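You operate a simulated robot arm through the tools that you are given. There is no shell and no other tool.

The job below is to be done with a simulated robot arm. You get a single attempt, and the scene is never put back.

TASK
Brush the dust on the black bench into the dustpan and empty it into the bin.
Fine: set the pan beside the dust first, its mouth toward it; put brush and pan back. Set down upright: green brush. What is to be rubbed or washed off counts as gone when no trace of it is left.

Only the result counts: the job must be done as asked and must still hold three seconds after the hand-in. Knocking over, shifting, dropping, spilling or breaking anything else fails it.

THE ROBOT
A 6-joint arm with a two-finger gripper, fixed in place. Base frame: the origin is on the floor under the middle of its stand, x ahead of it, y to its left, z up; the work surface is at about z = 0.88. Units: m, rad, N and s.
It reaches about 1.417 m from its shoulder. Its first joint turns from -2.897 to 2.897 rad. Payload 3.43 kg.
Tool frame: the origin (TCP) lies between the finger pads and is the grasp point; the fingertips stand 0.02 m ahead of it; z points along the fingers, y is the line along which they close. The gripper opens to 0.19 m; its body begins 0.248 m behind the TCP.
Orientation is that of the tool frame in the base frame, as a unit quaternion [x, y, z, w]. With the fingers straight down and closing along the base's y, the tool's x points along the base's -x, its y along +y and its z along -z.

THE INTERFACE
- The arm moves only by the tool move_arm. Its argument "rows" is a list of rows, each a list of 3 entries, a list of its own where there are three numbers: the turn, a rotation vector about the tool's x, y, z in units of 4 degrees (1.0 is 4 degrees), then the shift along the tool's x, y, z in units of 30 mm (1.0 is 30 mm), then the closure in counts, from 0 (fully open) to 255 (shut). In form: [[[rx, ry, rz], [dx, dy, dz], claw], ...]. A call has 1 to 20 rows; each row shifts and turns the commanded pose from where the row before left it, along the tool's axes as they then stand. A call with a number of a shift or a turn outside -1 to 1 is refused whole. Each row takes 0.2 s and may step no farther than 0.05 m and 0.15 rad from the row before; otherwise, or with a gripper value out of range, the whole call is refused. Where a pose cannot be reached the arm comes as near as it can. A force on the tool above 40 N (or 10 N above the force at the start of the call, whichever is more), or a blocked arm, ends the call early, and 0.2 s more pass. The fingers move at their own pace (about 0.153 m/s each) and stop on an object; they squeeze with about 23 N. The grip force told is the motor's: it shows also when the fingers shut on nothing. Time passes only in rows, and 0.2 s behind the last, so rows that do not move let the fingers close. The reply holds the time, the measured pose of the TCP, the force on the tool along the base axes, the opening and the grip force, in the units named above and with some noise, with the torque about the TCP (base axes, N m) and any sound that the robot's microphone picked up, and new pictures: "views" is both (left out), scene, wrist or none.
- Cameras (640 x 400 px; columns grow to the right, rows downward): "scene" is fixed at [0.4004, 0.6503, 1.4693]; the picture's right is [-0.78, -0.62, 0.00], its down [-0.45, 0.57, -0.69] and it looks along [0.43, -0.54, -0.73] (base axes); focal length 244 px, centre (320, 200). "wrist" rides on the gripper at [0.07, -0.008, -0.288] in the tool frame; the picture's right is [0.12, 0.99, 0.00], its down [-0.96, 0.12, -0.25] and it looks along [-0.24, 0.03, 0.97] (tool axes); focal length 261 px, centre (320, 200). There is no depth. A picture from a camera that has moved, and an enlarged one, comes with that camera's place and axes in the base frame and with its lens.
- lift_body(by): moves the trunk up (or, below 0, down) by that many m; the arm rides with it, the base frame stays. It gives what a move gives, with no picture.
- inspect(camera, box): a new picture of the part [left, top, right, bottom] of that camera's present view, enlarged. The clock stands still meanwhile.
- hand_in(): hands the job in; it is judged then, once.

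Places have to be worked out from the pictures, the camera data and where the tool is seen. Open the gripper and draw the arm clear of the work before you hand the job in, unless the task says otherwise.

The tools are called by a JSON object that holds its "fn" and its "kwargs". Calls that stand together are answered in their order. move_arm: Moves the arm, as the interface text tells. Its arguments: {"type":"object","properties":{"rows":{"type":"array","items":{"type":"array"}},"views":{"type":"string","enum":["both","scene","wrist","none"]}},"required":["rows"]} The other tools are called the same way: lift_body (by) moves the trunk up or down; inspect (camera, box) takes an enlarged picture of a part of a camera's view; hand_in () hands the job in.

At the start:

```text
t: 0.0
eef_pos: [0.6588, -0.1889, 1.1348]
tool_rot: [-0.001, 1.0, 0.0, 0.0]
contact_force: [0.0, 0.0, 0.0]
wrist_torque: [-0.02, 0.01, -0.02]
finger_gap: 0.19
grasp_force: 0.1
trunk travel left (down, up): [-0.275, 0.165]
```

scene: 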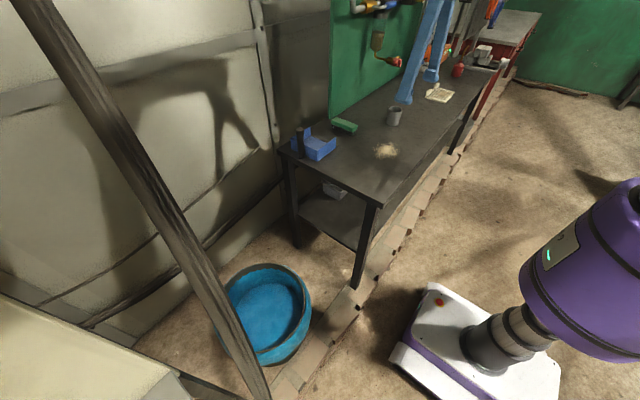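
wrist: 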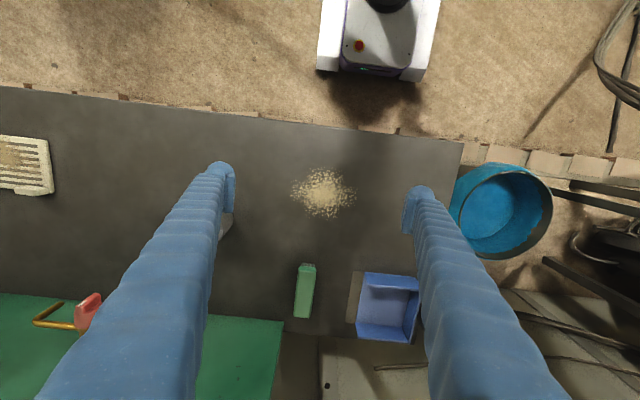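

I'll first look closely at the brush, pan, dust and bin before moving anything. The dust looks to be near (0.70, -0.18), the brush near (0.93, -0.19) and the pan near (0.94, 0.0).

{"fn": "inspect", "kwargs": {"camera": "wrist", "box": [260, 240, 460, 365]}}

{"fn": "inspect", "kwargs": {"camera": "scene", "box": [270, 90, 430, 190]}}

{"fn": "inspect", "kwargs": {"camera": "scene", "box": [190, 230, 350, 380]}}

{"fn": "inspect", "kwargs": {"camera": "wrist", "box": [260, 140, 400, 240]}}

```text
3.20 times, centred on (360, 302) of wrist
camera zoom: at [0.5863, -0.197, 1.4227], right [-0.12, 0.99, 0.0], down [0.96, 0.12, 0.25], along [0.24, 0.03, -0.97], focal length 834 px, centre (192, -128)
```

zoom: 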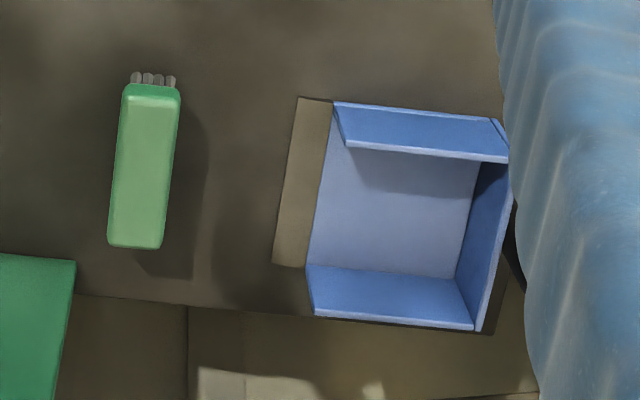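

```text
4.00 times, centred on (350, 140) of scene
camera zoom: at [0.4004, 0.6503, 1.4693], right [-0.78, -0.62, 0.0], down [-0.45, 0.57, -0.69], along [0.43, -0.54, -0.73], focal length 978 px, centre (200, 440)
```

zoom: 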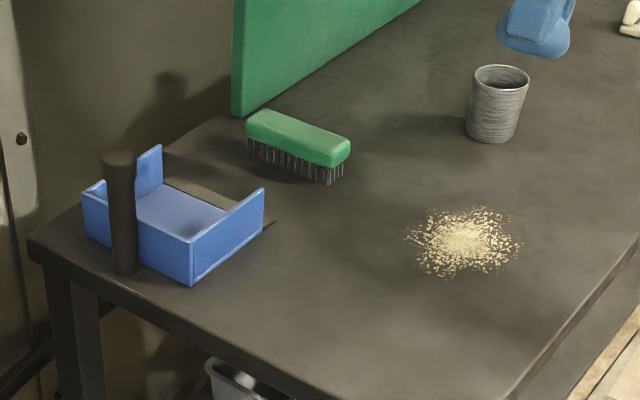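

```text
2.67 times, centred on (270, 305) of scene
camera zoom: at [0.4004, 0.6503, 1.4693], right [-0.78, -0.62, 0.0], down [-0.45, 0.57, -0.69], along [0.43, -0.54, -0.73], focal length 652 px, centre (453, -80)
```

zoom: 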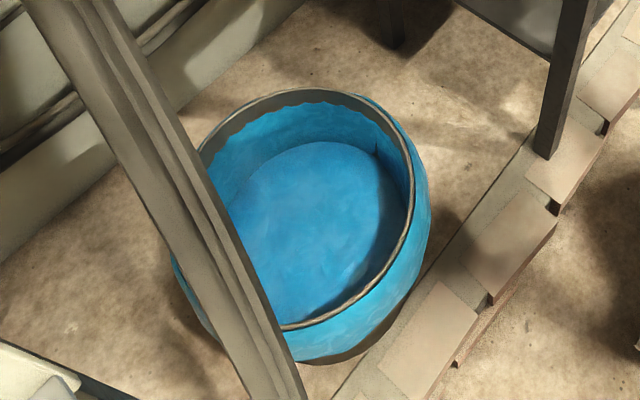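

```text
4.00 times, centred on (330, 190) of wrist
camera zoom: at [0.5863, -0.197, 1.4227], right [-0.12, 0.99, 0.0], down [0.96, 0.12, 0.25], along [0.24, 0.03, -0.97], focal length 1043 px, centre (280, 240)
```

zoom: 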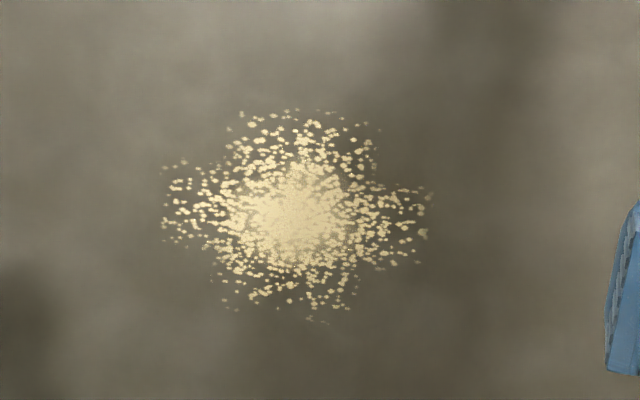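

The pan's mouth and dark lip face -y, and its dark upright handle post stands behind the back wall, near (0.949, 0.078) with its top at about z = 1.0. The brush lies bristles-down with its long axis along x. I'll move at this height to above the post and check it with the wrist camera.

{"fn": "move_arm", "kwargs": {"rows": [[[0, 0, 0], [-1, 0.9, 0], 0], [[0, 0, 0], [-1, 0.9, 0], 0], [[0, 0, 0], [-1, 0.9, 0], 0], [[0, 0, 0], [-1, 0.9, 0], 0], [[0, 0, 0], [-1, 0.9, 0], 0], [[0, 0, 0], [-1, 0.9, 0], 0], [[0, 0, 0], [-1, 0.9, 0], 0], [[0, 0, 0], [-1, 0.9, 0], 0], [[0, 0, 0], [-1, 0.9, 0], 0], [[0, 0, 0], [-0.65, 0.8, 0], 0]]}}

```text
t: 2.2
eef_pos: [0.9455, 0.079, 1.1327]
tool_rot: [0.001, 1.0, 0.0, -0.001]
contact_force: [0.7, -0.1, 0.0]
wrist_torque: [-0.06, 0.03, 0.01]
finger_gap: 0.19
grasp_force: 0.0
trunk travel left (down, up): [-0.275, 0.165]
camera wrist: at [0.876, 0.0712, 1.4227], right [-0.12, 0.99, 0.0], down [0.96, 0.12, 0.25], along [0.24, 0.03, -0.97], focal length 261 px, centre (320, 200)
```

scene: 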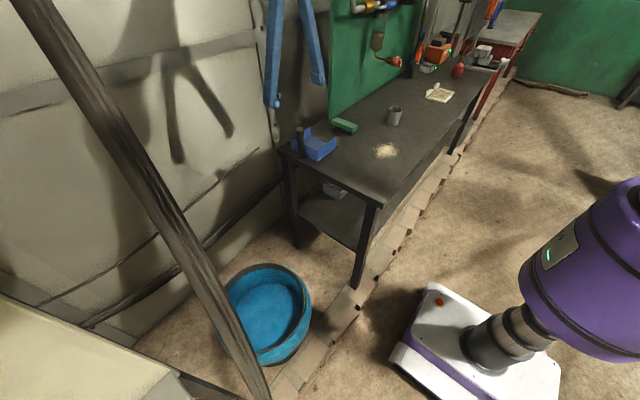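
wrist: 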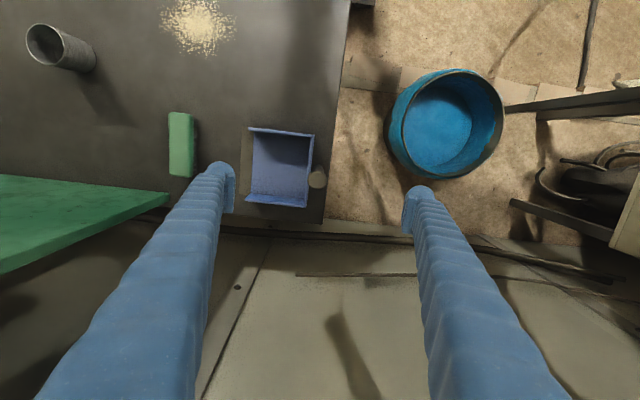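

The post is almost under the TCP. I'll zoom in to measure the post, pan and brush accurately from this viewpoint.

{"fn": "inspect", "kwargs": {"camera": "wrist", "box": [230, 110, 350, 230]}}

{"fn": "inspect", "kwargs": {"camera": "wrist", "box": [140, 90, 260, 210]}}

{"fn": "inspect", "kwargs": {"camera": "wrist", "box": [370, 50, 640, 250]}}

{"fn": "inspect", "kwargs": {"camera": "wrist", "box": [140, 0, 260, 75]}}

```text
3.33 times, centred on (290, 170) of wrist
camera zoom: at [0.876, 0.0712, 1.4227], right [-0.12, 0.99, 0.0], down [0.96, 0.12, 0.25], along [0.24, 0.03, -0.97], focal length 869 px, centre (420, 300)
```

zoom: 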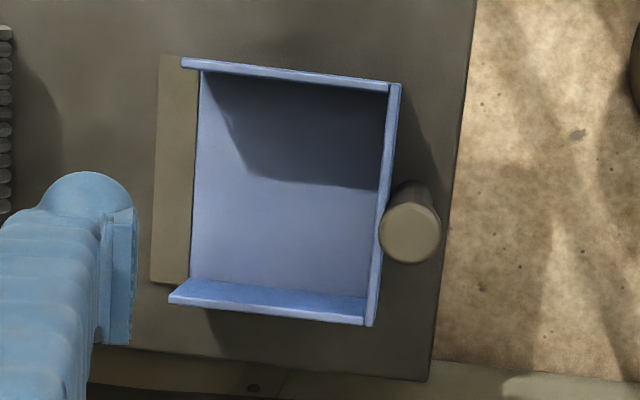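

```text
3.33 times, centred on (200, 150) of wrist
camera zoom: at [0.876, 0.0712, 1.4227], right [-0.12, 0.99, 0.0], down [0.96, 0.12, 0.25], along [0.24, 0.03, -0.97], focal length 869 px, centre (720, 367)
```

zoom: 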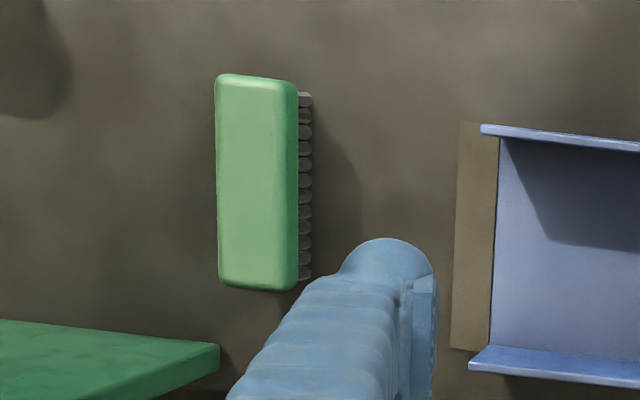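

```text
2.00 times, centred on (505, 150) of wrist
camera zoom: at [0.876, 0.0712, 1.4227], right [-0.12, 0.99, 0.0], down [0.96, 0.12, 0.25], along [0.24, 0.03, -0.97], focal length 521 px, centre (-50, 300)
```

zoom: 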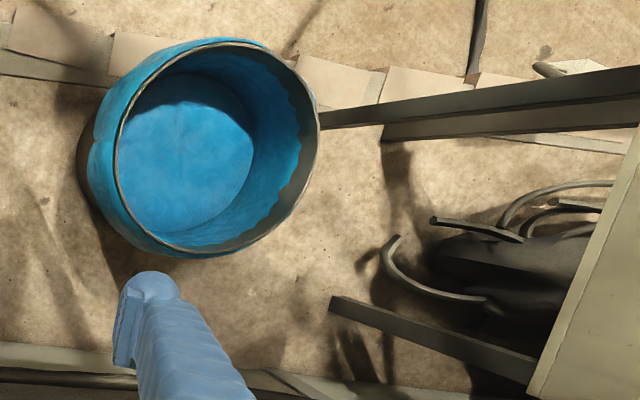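

```text
5.33 times, centred on (200, 38) of wrist
camera zoom: at [0.876, 0.0712, 1.4227], right [-0.12, 0.99, 0.0], down [0.96, 0.12, 0.25], along [0.24, 0.03, -0.97], focal length 1390 px, centre (960, 1067)
```

zoom: 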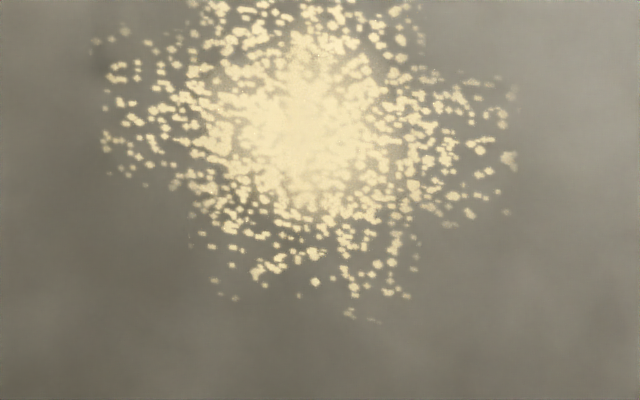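

Triangulating gives these positions:
- **Post:** top at about (0.9475, 0.075, 1.0), roughly 31 mm across.
- **Pan lip:** edge at y ≈ -0.084, pan centred on x ≈ 0.949.
- **Brush:** centre at about (0.926, -0.189), top at z ≈ 0.915.
- **Dust:** centre at about (0.707, -0.176), ±0.058 in x and ±0.072 in y.

I'll go down around the post with the fingers open and check the centring before closing.

{"fn": "move_arm", "kwargs": {"rows": [[[0, 0, 0], [-0.07, -0.13, 1], 0], [[0, 0, 0], [0, 0, 1], 0], [[0, 0, 0], [0, 0, 1], 0], [[0, 0, 0], [0, 0, 1], 0], [[0, 0, 0], [0, 0, 0.8], 0], [[0, 0, 0], [0, 0, 0], 80]]}}

```text
t: 3.6
eef_pos: [0.9498, 0.0761, 0.9901]
tool_rot: [0.0, 1.0, 0.001, 0.001]
contact_force: [0.4, 0.3, 0.5]
wrist_torque: [-0.01, 0.0, 0.0]
finger_gap: 0.1305
grasp_force: 0.1
trunk travel left (down, up): [-0.275, 0.165]
camera wrist: at [0.8787, 0.0673, 1.2786], right [-0.12, 0.99, 0.0], down [0.96, 0.12, 0.25], along [0.25, 0.03, -0.97], focal length 261 px, centre (320, 200)
```

scene: 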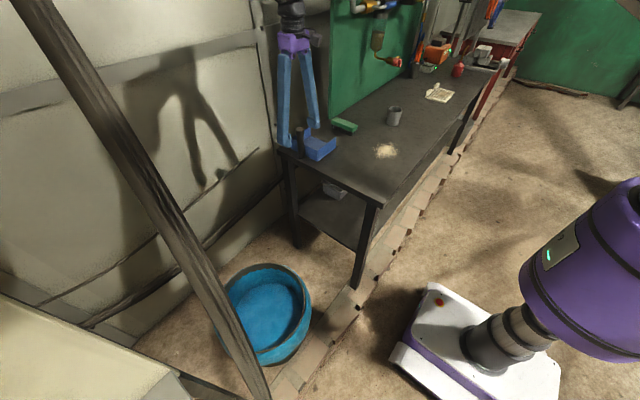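
wrist: 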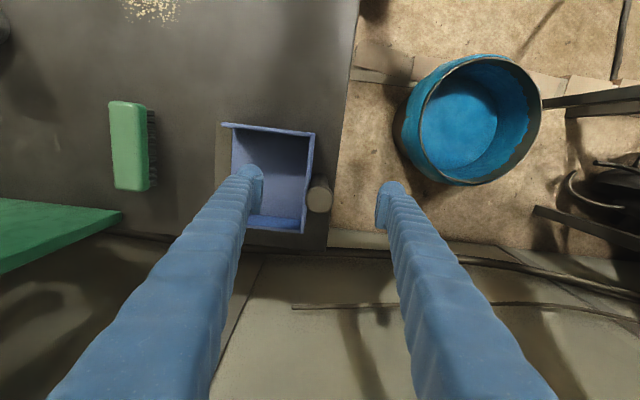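

The post sits midway between the fingers. I'll go down the last 24 mm and close on it.

{"fn": "move_arm", "kwargs": {"rows": [[[0, 0, 0], [0, 0, 0.8], 80], [[0, 0, 0], [0, 0, 0], 170], [[0, 0, 0], [0, 0, 0], 255], [[0, 0, 0], [0, 0, 0], 255], [[0, 0, 0], [0, 0, 0], 255]]}}

{"fn": "inspect", "kwargs": {"camera": "scene", "box": [260, 80, 380, 180]}}

{"fn": "inspect", "kwargs": {"camera": "wrist", "box": [200, 100, 400, 260]}}

```text
t: 4.8
eef_pos: [0.9479, 0.0732, 0.965]
tool_rot: [0.0, 1.0, 0.0, -0.001]
contact_force: [-1.1, -0.3, 5.6]
wrist_torque: [0.0, 0.01, 0.01]
finger_gap: 0.0277
grasp_force: 22.5
trunk travel left (down, up): [-0.275, 0.165]
camera wrist: at [0.8773, 0.0656, 1.2542], right [-0.12, 0.99, 0.0], down [0.96, 0.12, 0.25], along [0.25, 0.03, -0.97], focal length 261 px, centre (320, 200)
```

scene: 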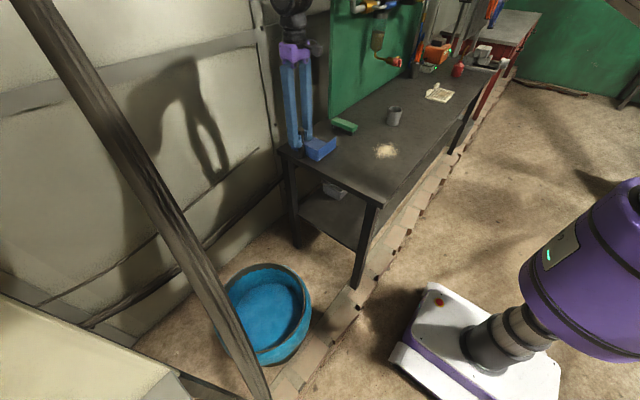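
wrist: 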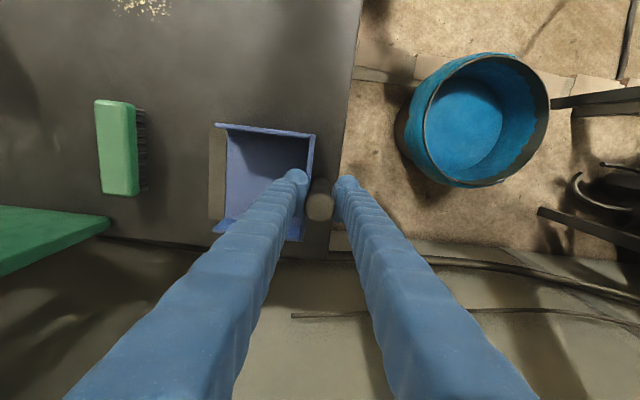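

```text
4.00 times, centred on (320, 130) of scene
camera zoom: at [0.4004, 0.6503, 1.4693], right [-0.78, -0.62, 0.0], down [-0.45, 0.57, -0.69], along [0.43, -0.54, -0.73], focal length 978 px, centre (320, 480)
```

zoom: 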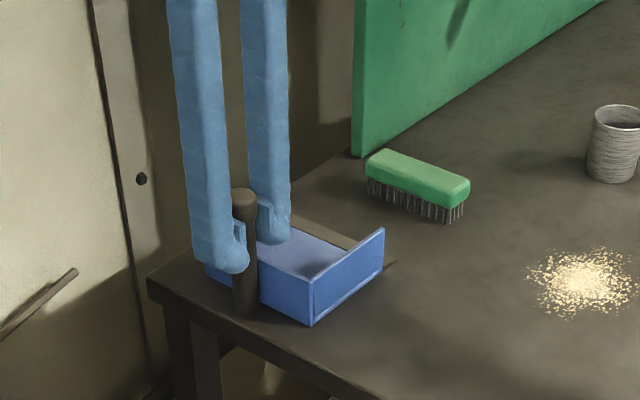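

```text
2.50 times, centred on (300, 180) of wrist
camera zoom: at [0.8773, 0.0656, 1.2542], right [-0.12, 0.99, 0.0], down [0.96, 0.12, 0.25], along [0.25, 0.03, -0.97], focal length 652 px, centre (370, 250)
```

zoom: 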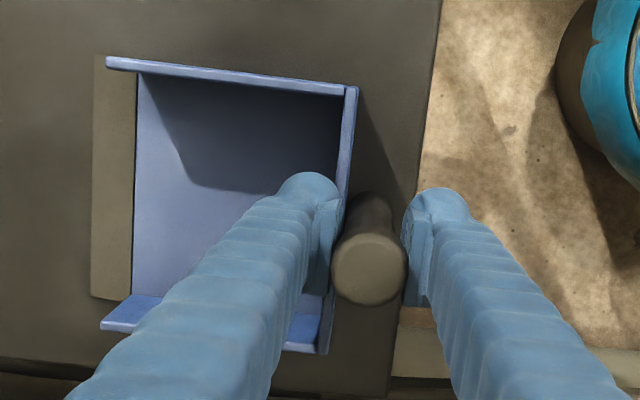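

The grip reads 22.5 N on a 28 mm post, with the TCP at (0.948, 0.0735, 0.966), and I'll remember that as the pan's home. I'll lift 45 mm and check that the pan comes up level.

{"fn": "move_arm", "kwargs": {"rows": [[[0, 0, 0], [0, 0, -0.5], 255], [[0, 0, 0], [0, 0, -1], 255], [[0, 0, 0], [0, 0, 0], 255]]}}

{"fn": "inspect", "kwargs": {"camera": "scene", "box": [260, 80, 380, 180]}}

```text
t: 5.6
eef_pos: [0.9526, 0.0739, 1.0227]
tool_rot: [0.0, 1.0, 0.0, 0.006]
contact_force: [-6.0, -0.7, 31.3]
wrist_torque: [-0.04, 0.22, -0.03]
finger_gap: 0.006
grasp_force: 22.9
trunk travel left (down, up): [-0.275, 0.165]
stopped in row 3: the force on the tool passed its limit at 50 N (the readings are from after the stop); the commanded pose is now the measured one
camera wrist: at [0.8762, 0.0651, 1.3107], right [-0.12, 0.99, 0.0], down [0.96, 0.12, 0.26], along [0.26, 0.03, -0.97], focal length 261 px, centre (320, 200)
```

scene: 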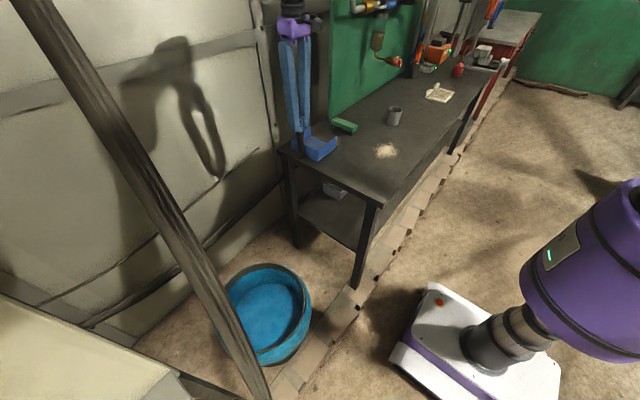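
wrist: 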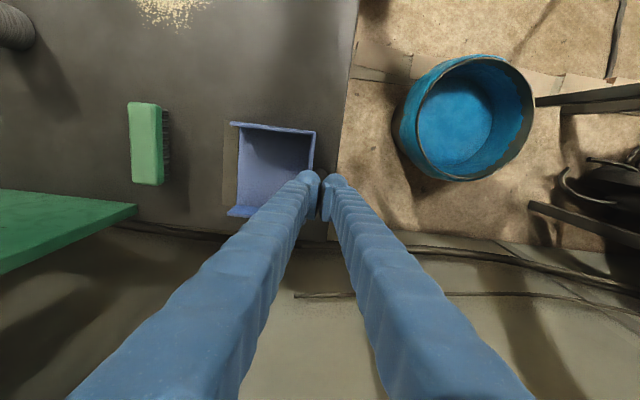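

```text
4.00 times, centred on (320, 130) of scene
camera zoom: at [0.4004, 0.6503, 1.4693], right [-0.78, -0.62, 0.0], down [-0.45, 0.57, -0.69], along [0.43, -0.54, -0.73], focal length 978 px, centre (320, 480)
```

zoom: 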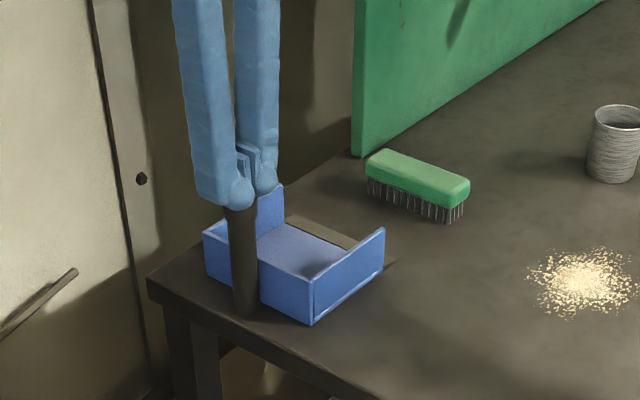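

The fingers slipped up off the post (gap 6 mm, with an upward push on the tool), and the pan doesn't look moved. I'll open in place and look again before trying anything else.

{"fn": "move_arm", "kwargs": {"rows": [[[0, 0, 0], [0, 0, 0], 170], [[0, 0, 0], [0, 0, 0], 150], [[0, 0, 0], [0, 0, 0], 150]]}}

{"fn": "inspect", "kwargs": {"camera": "wrist", "box": [200, 100, 400, 260]}}

{"fn": "inspect", "kwargs": {"camera": "scene", "box": [280, 90, 360, 170]}}

```text
t: 6.4
eef_pos: [0.9516, 0.074, 1.0167]
tool_rot: [0.0, 1.0, 0.0, 0.003]
contact_force: [0.9, 0.1, -0.7]
wrist_torque: [-0.04, -0.02, -0.01]
finger_gap: 0.0783
grasp_force: 0.0
trunk travel left (down, up): [-0.275, 0.165]
camera wrist: at [0.8778, 0.0651, 1.3054], right [-0.12, 0.99, 0.0], down [0.96, 0.12, 0.25], along [0.25, 0.03, -0.97], focal length 261 px, centre (320, 200)
```

scene: 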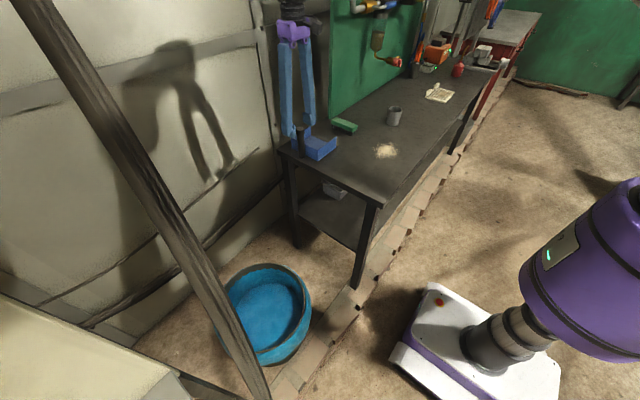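
wrist: 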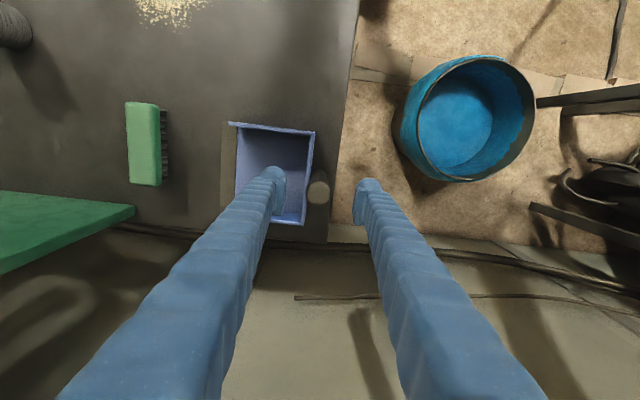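

```text
2.50 times, centred on (300, 180) of wrist
camera zoom: at [0.8778, 0.0651, 1.3054], right [-0.12, 0.99, 0.0], down [0.96, 0.12, 0.25], along [0.25, 0.03, -0.97], focal length 652 px, centre (370, 250)
```

zoom: 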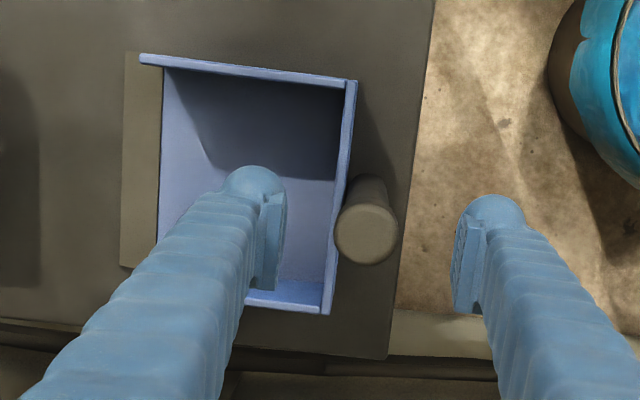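

```text
5.00 times, centred on (320, 130) of scene
camera zoom: at [0.4004, 0.6503, 1.4693], right [-0.78, -0.62, 0.0], down [-0.45, 0.57, -0.69], along [0.43, -0.54, -0.73], focal length 1223 px, centre (320, 550)
```

zoom: 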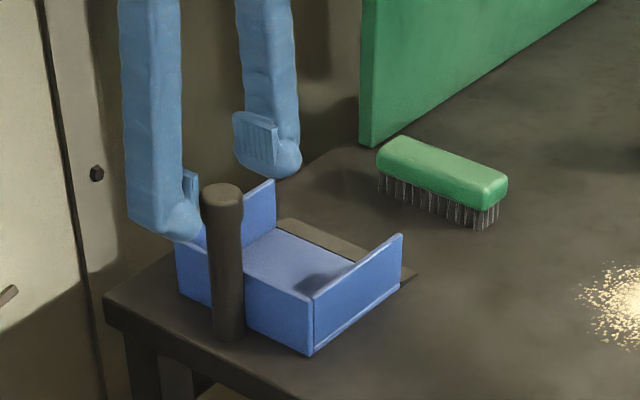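

The post and pan are undisturbed and upright. I'll grip again slightly lower, then lift only a few millimetres while watching the force, to see what the pan weighs and whether the grip holds.

{"fn": "move_arm", "kwargs": {"rows": [[[0, 0, 0], [0.07, 0, 1], 150], [[0, 0, 0], [0, 0, 0.87], 150], [[0, 0, 0], [0, 0, 0], 200], [[0, 0, 0], [0, 0, 0], 255], [[0, 0, 0], [0, 0, 0], 255]], "views": "none"}}

{"fn": "move_arm", "kwargs": {"rows": [[[0, 0, 0], [0, 0, 0], 255], [[0, 0, 0], [0, 0, 0], 255]], "views": "none"}}

{"fn": "move_arm", "kwargs": {"rows": [[[0, 0, 0], [0, 0, -0.05], 255], [[0, 0, 0], [0, 0, -0.05], 255]], "views": "none"}}

```text
t: 7.6
eef_pos: [0.9487, 0.0738, 0.9619]
tool_rot: [0.001, 1.0, -0.001, 0.004]
contact_force: [-0.5, 0.0, 0.8]
wrist_torque: [0.1, 0.06, 0.02]
finger_gap: 0.0277
grasp_force: 23.3
trunk travel left (down, up): [-0.275, 0.165]
```

```text
t: 8.2
eef_pos: [0.9495, 0.0722, 0.9616]
tool_rot: [0.0, 1.0, 0.0, 0.003]
contact_force: [-0.5, -0.7, 0.8]
wrist_torque: [0.03, 0.02, 0.0]
finger_gap: 0.0274
grasp_force: 23.1
trunk travel left (down, up): [-0.275, 0.165]
```

```text
t: 8.8
eef_pos: [0.9512, 0.0729, 0.9651]
tool_rot: [0.0, 1.0, 0.0, 0.004]
contact_force: [-0.4, -0.2, -1.7]
wrist_torque: [0.13, -0.01, 0.01]
finger_gap: 0.0277
grasp_force: 23.2
trunk travel left (down, up): [-0.275, 0.165]
```

The tool now carries about 1.7 N with a 0.13 N·m torque, so the pan is light (about 0.2 kg) and the grip holds. I'll keep lifting slowly.

{"fn": "move_arm", "kwargs": {"rows": [[[0, 0, 0], [0, 0, -0.1], 255], [[0, 0, 0], [0, 0, -0.1], 255], [[0, 0, 0], [0, 0, -0.1], 255], [[0, 0, 0], [0, 0, -0.1], 255]]}}

{"fn": "inspect", "kwargs": {"camera": "scene", "box": [280, 90, 360, 170]}}

```text
t: 9.8
eef_pos: [0.9502, 0.0733, 0.9758]
tool_rot: [-0.001, 1.0, 0.0, 0.004]
contact_force: [0.8, -0.5, -2.4]
wrist_torque: [0.11, -0.01, -0.03]
finger_gap: 0.0278
grasp_force: 23.2
trunk travel left (down, up): [-0.275, 0.165]
camera wrist: at [0.8762, 0.0651, 1.2637], right [-0.12, 0.99, 0.0], down [0.96, 0.12, 0.25], along [0.25, 0.03, -0.97], focal length 261 px, centre (320, 200)
```

scene: 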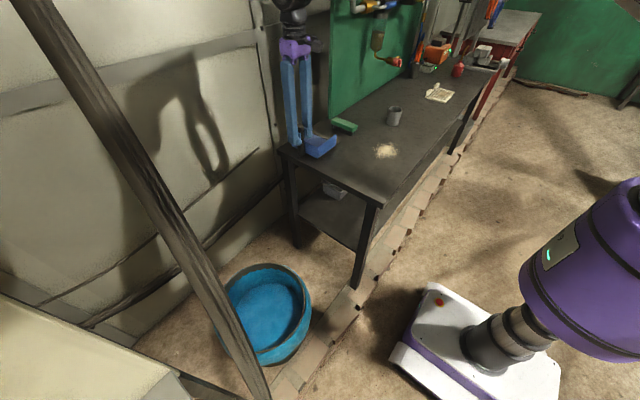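
wrist: 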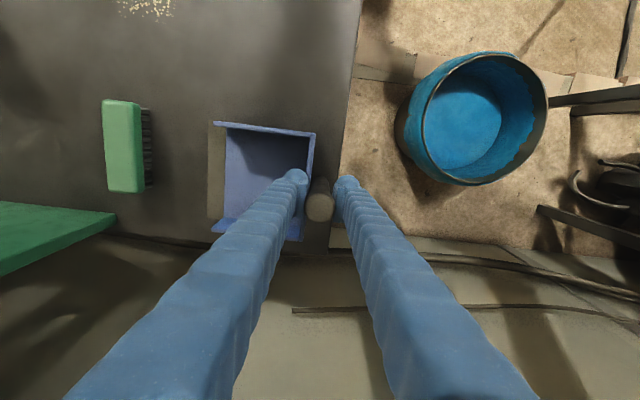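

```text
5.00 times, centred on (320, 130) of scene
camera zoom: at [0.4004, 0.6503, 1.4693], right [-0.78, -0.62, 0.0], down [-0.45, 0.57, -0.69], along [0.43, -0.54, -0.73], focal length 1223 px, centre (320, 550)
```

zoom: 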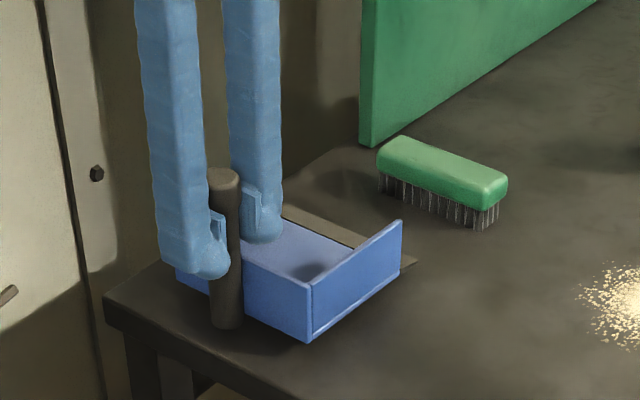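

The pan came up level with the post. I'll lift a bit more and then carry it gently, with ramped steps, toward x ≈ 0.706 beside the dust.

{"fn": "move_arm", "kwargs": {"rows": [[[0, 0, 0], [0, 0, -0.15], 255], [[0, 0, 0], [0, 0, -0.2], 255], [[0, 0, 0], [0, 0, -0.2], 255], [[0, 0, 0], [0, 0, -0.15], 255], [[0, 0, 0], [0, 0, 0], 255], [[0, 0, 0], [0.1, 0, 0], 255], [[0, 0, 0], [0.2, 0, 0], 255], [[0, 0, 0], [0.3, 0, 0], 255], [[0, 0, 0], [0.4, 0, 0], 255], [[0, 0, 0], [0.4, 0, 0], 255], [[0, 0, 0], [0.4, 0, 0], 255], [[0, 0, 0], [0.3, 0, 0], 255], [[0, 0, 0], [0.2, 0, 0], 255], [[0, 0, 0], [0.1, 0, 0], 255]]}}

{"fn": "inspect", "kwargs": {"camera": "scene", "box": [280, 80, 400, 180]}}

```text
t: 12.8
eef_pos: [0.876, 0.0724, 0.9973]
tool_rot: [0.0, 1.0, 0.0, 0.004]
contact_force: [0.3, 0.1, -2.0]
wrist_torque: [0.09, -0.01, -0.01]
finger_gap: 0.0279
grasp_force: 23.1
trunk travel left (down, up): [-0.275, 0.165]
camera wrist: at [0.8034, 0.0642, 1.2849], right [-0.12, 0.99, 0.0], down [0.96, 0.12, 0.25], along [0.25, 0.03, -0.97], focal length 261 px, centre (320, 200)
```

scene: 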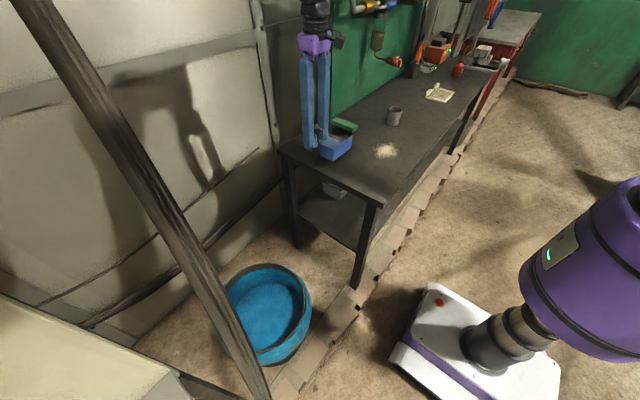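
wrist: 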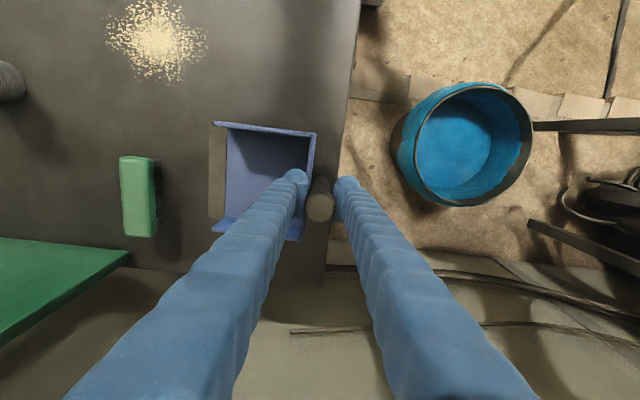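

```text
4.00 times, centred on (340, 130) of scene
camera zoom: at [0.4004, 0.6503, 1.4693], right [-0.78, -0.62, 0.0], down [-0.45, 0.57, -0.69], along [0.43, -0.54, -0.73], focal length 978 px, centre (240, 480)
```

zoom: 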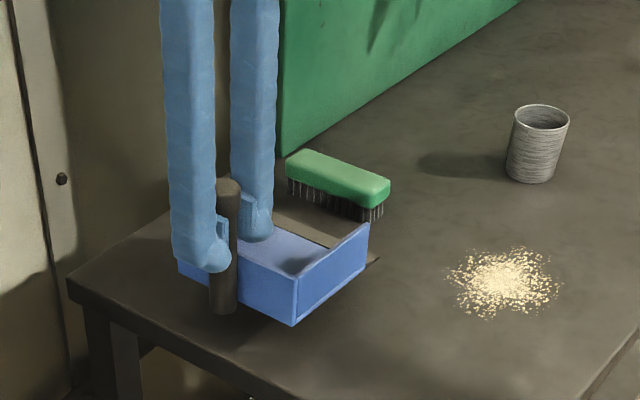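

The pan hangs steady with only a slight mouth-down sag of about 3°. I'll carry on to TCP x ≈ 0.708, y ≈ 0.066 at the same height, then check the alignment with the dust.

{"fn": "move_arm", "kwargs": {"rows": [[[0, 0, 0], [0.2, 0, 0], 255], [[0, 0, 0], [0.4, 0, 0], 255], [[0, 0, 0], [0.5, 0, 0], 255], [[0, 0, 0], [0.5, 0, 0], 255], [[0, 0, 0], [0.5, 0, 0], 255], [[0, 0, 0], [0.5, 0, 0], 255], [[0, 0, 0], [0.5, 0, 0], 255], [[0, 0, 0], [0.5, 0, 0], 255], [[0, 0, 0], [0.5, 0, 0], 255], [[0, 0, 0], [0.5, 0, 0], 255], [[0, 0, 0], [0.5, -0.07, 0], 255], [[0, 0, 0], [0.35, -0.08, 0], 255], [[0, 0, 0], [0.15, -0.06, 0], 255], [[0, 0, 0], [0, 0, 0], 255]]}}

{"fn": "inspect", "kwargs": {"camera": "wrist", "box": [60, 60, 380, 260]}}

{"fn": "inspect", "kwargs": {"camera": "scene", "box": [300, 100, 440, 200]}}

```text
t: 15.8
eef_pos: [0.7105, 0.0682, 0.9963]
tool_rot: [0.001, 1.0, 0.0, 0.003]
contact_force: [-0.1, -0.4, -1.8]
wrist_torque: [0.14, -0.01, 0.01]
finger_gap: 0.0278
grasp_force: 23.0
trunk travel left (down, up): [-0.275, 0.165]
camera wrist: at [0.6375, 0.0593, 1.2838], right [-0.12, 0.99, 0.0], down [0.96, 0.12, 0.25], along [0.25, 0.03, -0.97], focal length 261 px, centre (320, 200)
```

scene: 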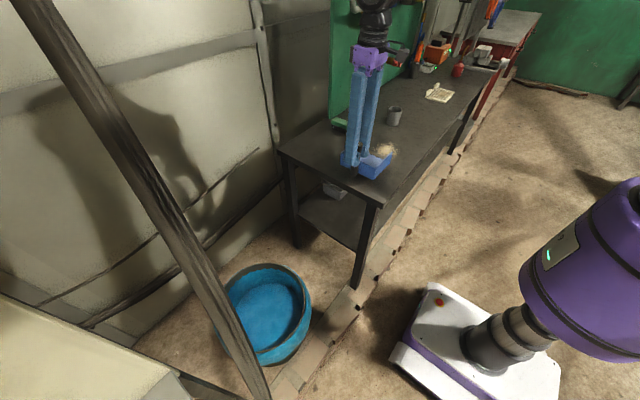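
wrist: 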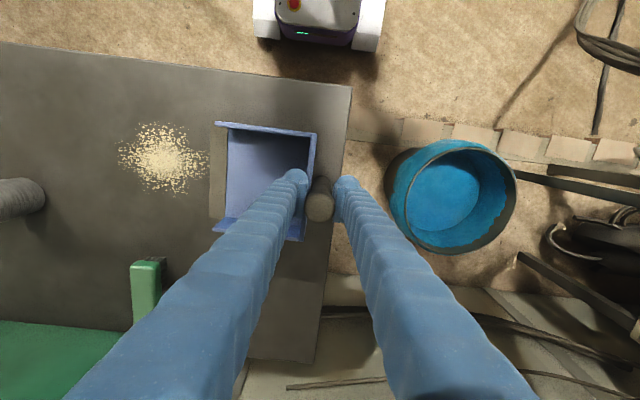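

```text
2.00 times, centred on (220, 160) of wrist
camera zoom: at [0.6375, 0.0593, 1.2838], right [-0.12, 0.99, 0.0], down [0.96, 0.12, 0.25], along [0.25, 0.03, -0.97], focal length 521 px, centre (520, 280)
```

zoom: 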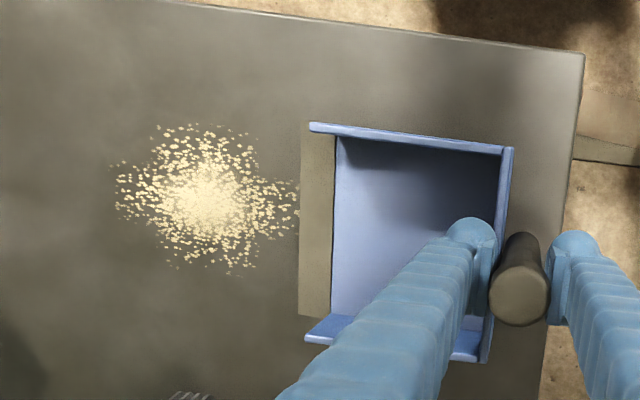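

```text
4.00 times, centred on (370, 150) of scene
camera zoom: at [0.4004, 0.6503, 1.4693], right [-0.78, -0.62, 0.0], down [-0.45, 0.57, -0.69], along [0.43, -0.54, -0.73], focal length 978 px, centre (120, 400)
```

zoom: 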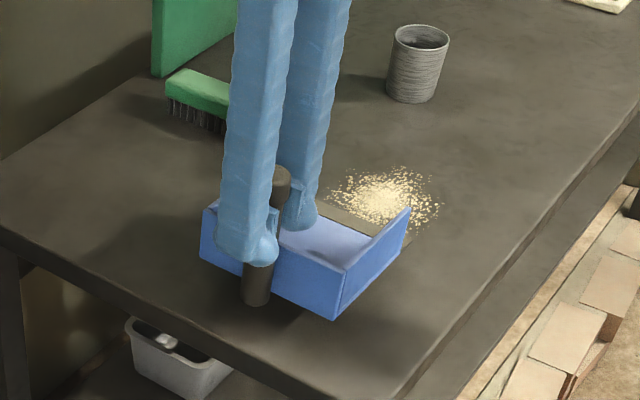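

The dust spans y -0.244 to -0.105 and x 0.651 to 0.765, and the pan's lip will land near y = -0.091 just clear of it. I'll nudge 4 mm in -x and lower the pan slowly onto the bench.

{"fn": "move_arm", "kwargs": {"rows": [[[0, 0, 0], [0.13, 0, 0.1], 255], [[0, 0, 0], [0, 0, 0.2], 255], [[0, 0, 0], [0, 0, 0.2], 255], [[0, 0, 0], [0, 0, 0.2], 255], [[0, 0, 0], [0, 0, 0.15], 255], [[0, 0, 0], [0, 0, 0.1], 255], [[0, 0, 0], [0, 0, 0.1], 255], [[0, 0, 0], [0, 0, 0.1], 255], [[0, 0, 0], [0, 0, 0], 255]]}}

{"fn": "inspect", "kwargs": {"camera": "scene", "box": [320, 110, 440, 200]}}

```text
t: 17.8
eef_pos: [0.7068, 0.0688, 0.962]
tool_rot: [0.0, 1.0, 0.0, 0.005]
contact_force: [1.4, 5.6, 16.4]
wrist_torque: [-0.06, 0.27, 0.03]
finger_gap: 0.0277
grasp_force: 23.4
trunk travel left (down, up): [-0.275, 0.165]
camera wrist: at [0.632, 0.0592, 1.2495], right [-0.12, 0.99, 0.0], down [0.96, 0.12, 0.26], along [0.26, 0.03, -0.97], focal length 261 px, centre (320, 200)
```

scene: 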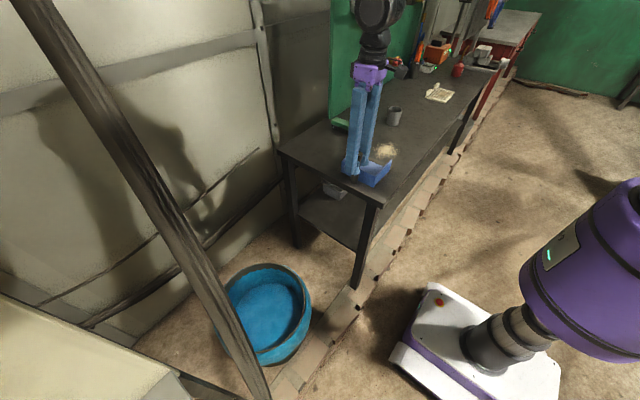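
wrist: 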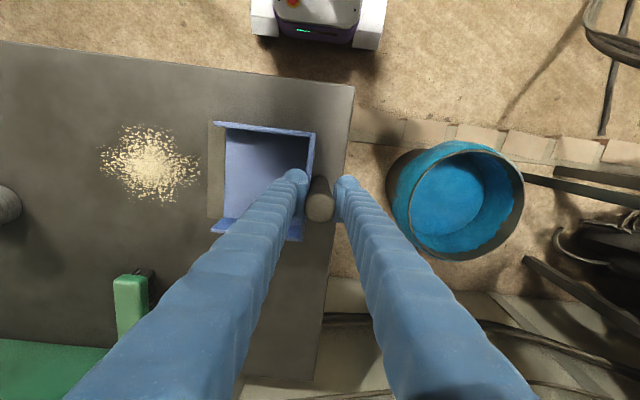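

```text
4.44 times, centred on (380, 155) of scene
camera zoom: at [0.4004, 0.6503, 1.4693], right [-0.78, -0.62, 0.0], down [-0.45, 0.57, -0.69], along [0.43, -0.54, -0.73], focal length 1087 px, centre (53, 400)
```

zoom: 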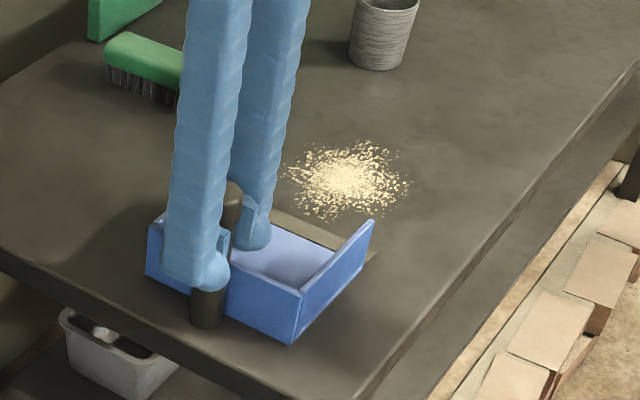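

The bench is pushing back with 16 N, so the pan is down. I'll ease off 2 mm, open, and rise straight up clear of the post.

{"fn": "move_arm", "kwargs": {"rows": [[[0, 0, 0], [0, 0, -0.06], 255], [[0, 0, 0], [0, 0, 0], 255], [[0, 0, 0], [0, 0, 0], 205], [[0, 0, 0], [0, 0, 0], 150], [[0, 0, 0], [0, 0, 0], 120], [[0, 0, 0], [0, 0, -0.5], 120], [[0, 0, 0], [0, 0, -1], 120], [[0, 0, 0], [0, 0, -1], 120], [[0, 0, 0], [0, 0, -1], 120], [[0, 0, 0], [0, 0, -1], 60], [[0, 0, 0], [0, 0, -1], 60]]}}

{"fn": "inspect", "kwargs": {"camera": "wrist", "box": [100, 70, 420, 270]}}

{"fn": "inspect", "kwargs": {"camera": "scene", "box": [320, 110, 440, 200]}}

```text
t: 20.2
eef_pos: [0.7025, 0.0679, 1.1299]
tool_rot: [0.0, 1.0, 0.0, 0.004]
contact_force: [-0.2, 0.0, 0.6]
wrist_torque: [0.0, -0.03, -0.03]
finger_gap: 0.1455
grasp_force: 0.0
trunk travel left (down, up): [-0.275, 0.165]
camera wrist: at [0.6292, 0.0588, 1.417], right [-0.12, 0.99, 0.0], down [0.96, 0.12, 0.26], along [0.25, 0.03, -0.97], focal length 261 px, centre (320, 200)
```

scene: 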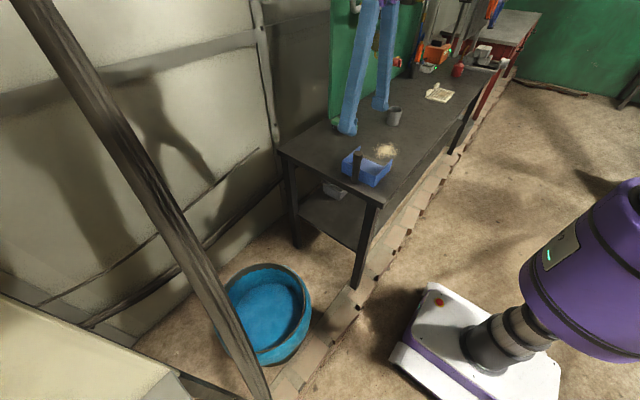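
wrist: 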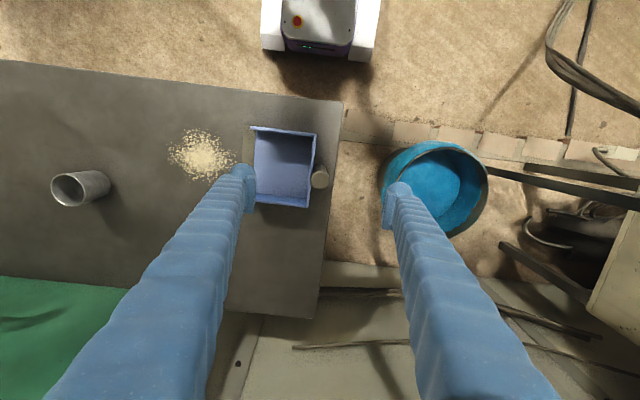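

```text
2.00 times, centred on (260, 170) of wrist
camera zoom: at [0.6292, 0.0588, 1.417], right [-0.12, 0.99, 0.0], down [0.96, 0.12, 0.26], along [0.25, 0.03, -0.97], focal length 521 px, centre (440, 260)
```

zoom: 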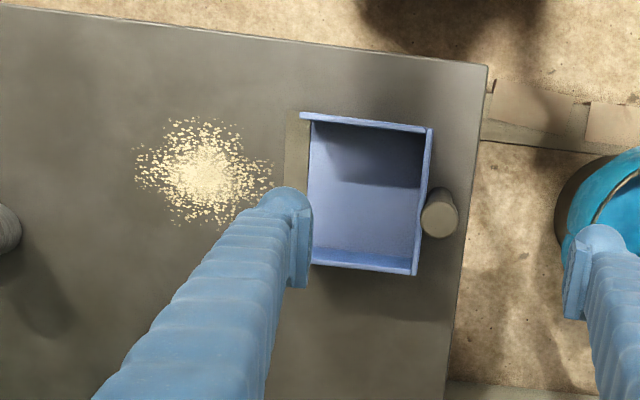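

```text
4.44 times, centred on (380, 155) of scene
camera zoom: at [0.4004, 0.6503, 1.4693], right [-0.78, -0.62, 0.0], down [-0.45, 0.57, -0.69], along [0.43, -0.54, -0.73], focal length 1087 px, centre (53, 400)
```

zoom: 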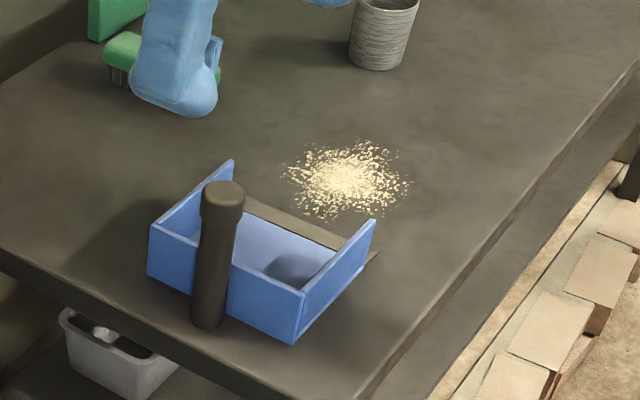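

The pan is set down level with its lip at y ≈ -0.092, just clear of the dust, and its post at about (0.70, 0.067). The post also has a wider cap that helps the grip. Next I'll go above the brush.

{"fn": "move_arm", "kwargs": {"rows": [[[0, 0, 0], [-0.83, -0.95, 0], 100], [[0, 0, 0], [-0.83, -0.95, 0], 100], [[0, 0, 0], [-0.83, -0.95, 0], 100], [[0, 0, 0], [-0.83, -0.95, 0], 100], [[0, 0, 0], [-0.83, -0.95, 0], 100], [[0, 0, 0], [-0.83, -0.95, 0], 100], [[0, 0, 0], [-0.83, -0.95, 0], 100], [[0, 0, 0], [-0.83, -0.95, 0], 100], [[0, 0, 0], [-0.83, -0.95, 0], 100], [[0, 0, 0], [0, 0, 1], 100], [[0, 0, 0], [0, 0, 1], 100], [[0, 0, 0], [0, 0, 1], 100], [[0, 0, 0], [0, 0, 0], 100]]}}

{"fn": "inspect", "kwargs": {"camera": "wrist", "box": [220, 110, 420, 270]}}

{"fn": "inspect", "kwargs": {"camera": "scene", "box": [300, 90, 400, 170]}}

```text
t: 23.0
eef_pos: [0.9306, -0.1892, 1.0407]
tool_rot: [0.0, 1.0, 0.0, 0.004]
contact_force: [-0.3, -0.9, 0.3]
wrist_torque: [0.03, 0.03, 0.01]
finger_gap: 0.1155
grasp_force: 0.1
trunk travel left (down, up): [-0.275, 0.165]
camera wrist: at [0.8563, -0.197, 1.329], right [-0.12, 0.99, 0.0], down [0.96, 0.12, 0.26], along [0.25, 0.03, -0.97], focal length 261 px, centre (320, 200)
```

scene: 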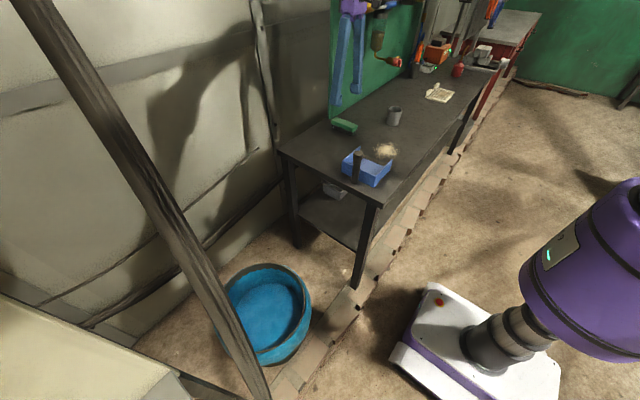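
wrist: 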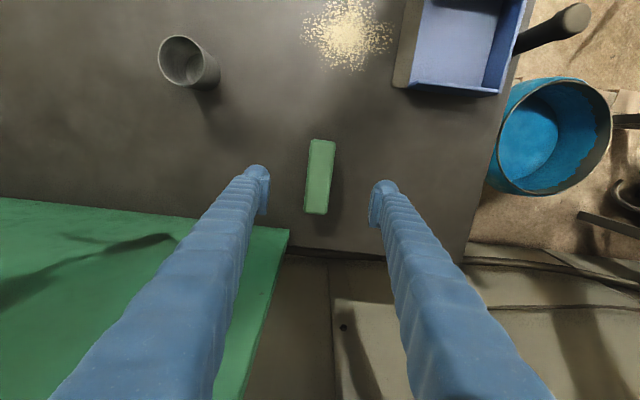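

```text
2.50 times, centred on (320, 190) of wrist
camera zoom: at [0.8563, -0.197, 1.329], right [-0.12, 0.99, 0.0], down [0.96, 0.12, 0.26], along [0.25, 0.03, -0.97], focal length 652 px, centre (320, 225)
```

zoom: 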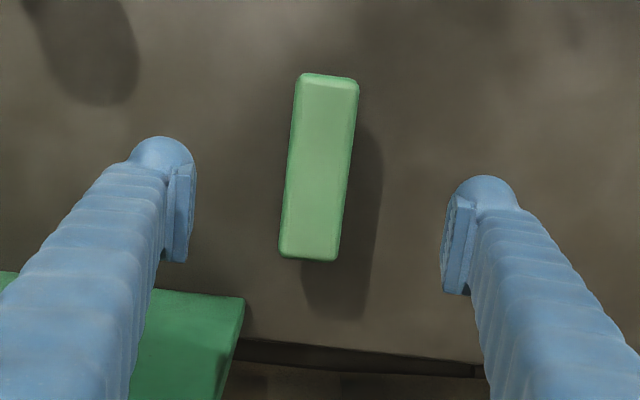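

```text
5.00 times, centred on (350, 130) of scene
camera zoom: at [0.4004, 0.6503, 1.4693], right [-0.78, -0.62, 0.0], down [-0.45, 0.57, -0.69], along [0.43, -0.54, -0.73], focal length 1223 px, centre (170, 550)
```

zoom: 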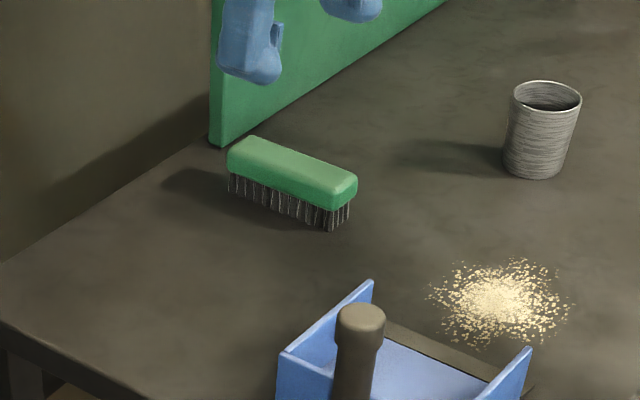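

The brush centre measures (0.925, -0.190), aligned with x. I'll shift 5 mm in -x, go down to z ≈ 0.914 at the green block, and close.

{"fn": "move_arm", "kwargs": {"rows": [[[0, 0, 0], [0.17, -0.03, 1], 100], [[0, 0, 0], [0, 0, 1], 130], [[0, 0, 0], [0, 0, 1], 130], [[0, 0, 0], [0, 0, 0.8], 130], [[0, 0, 0], [0, 0, 0.42], 130], [[0, 0, 0], [0, 0, 0], 160], [[0, 0, 0], [0, 0, 0], 190], [[0, 0, 0], [0, 0, 0], 255], [[0, 0, 0], [0, 0, 0], 255], [[0, 0, 0], [0, 0, 0], 255]]}}

{"fn": "inspect", "kwargs": {"camera": "scene", "box": [300, 90, 400, 170]}}

{"fn": "inspect", "kwargs": {"camera": "wrist", "box": [220, 110, 420, 270]}}

```text
t: 25.2
eef_pos: [0.9256, -0.1899, 0.9131]
tool_rot: [0.0, 1.0, 0.0, 0.004]
contact_force: [-0.8, 0.3, -0.1]
wrist_torque: [0.05, -0.05, 0.0]
finger_gap: 0.0386
grasp_force: 23.0
trunk travel left (down, up): [-0.275, 0.165]
camera wrist: at [0.8527, -0.1979, 1.201], right [-0.12, 0.99, 0.0], down [0.96, 0.12, 0.25], along [0.25, 0.03, -0.97], focal length 261 px, centre (320, 200)
```

scene: 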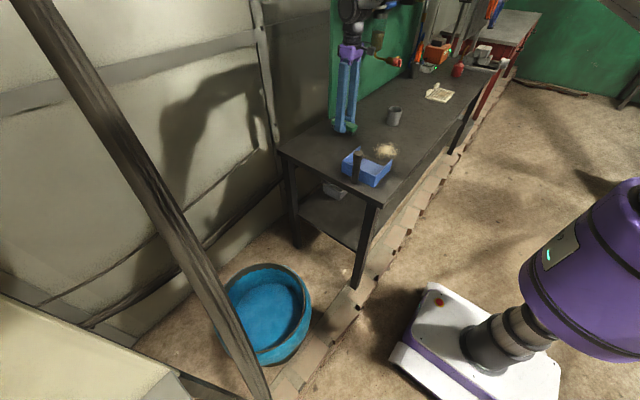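
wrist: 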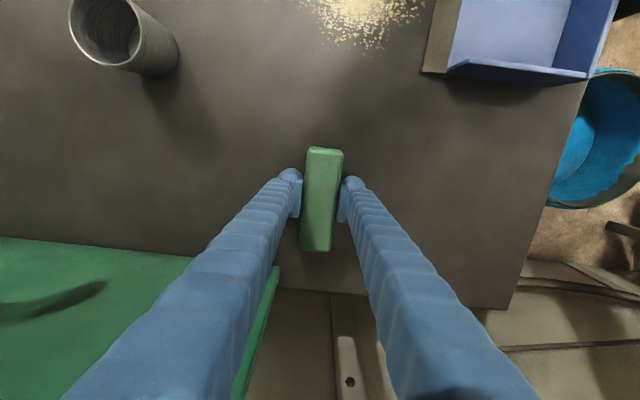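

```text
5.00 times, centred on (350, 130) of scene
camera zoom: at [0.4004, 0.6503, 1.4693], right [-0.78, -0.62, 0.0], down [-0.45, 0.57, -0.69], along [0.43, -0.54, -0.73], focal length 1223 px, centre (170, 550)
```

zoom: 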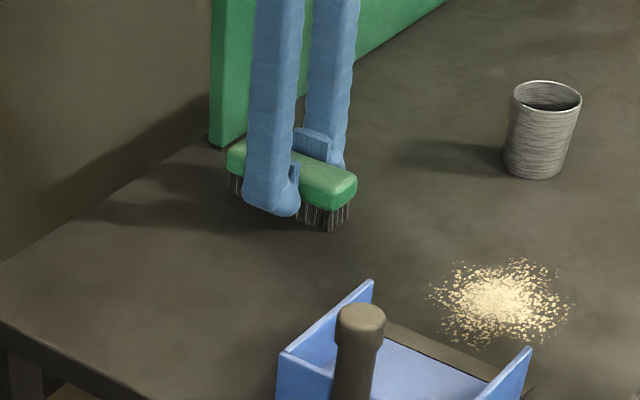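

```text
2.50 times, centred on (320, 190) of wrist
camera zoom: at [0.8527, -0.1979, 1.201], right [-0.12, 0.99, 0.0], down [0.96, 0.12, 0.25], along [0.25, 0.03, -0.97], focal length 652 px, centre (320, 225)
```

zoom: 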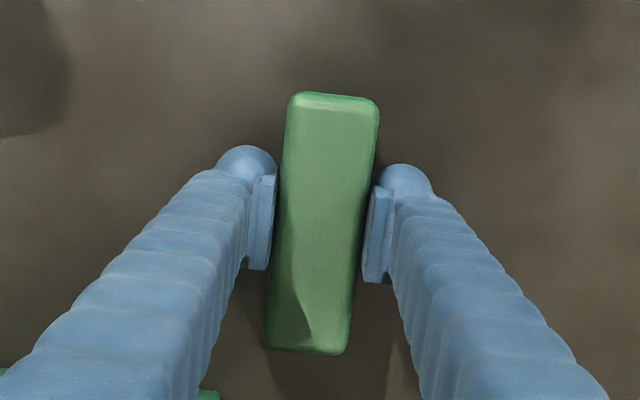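

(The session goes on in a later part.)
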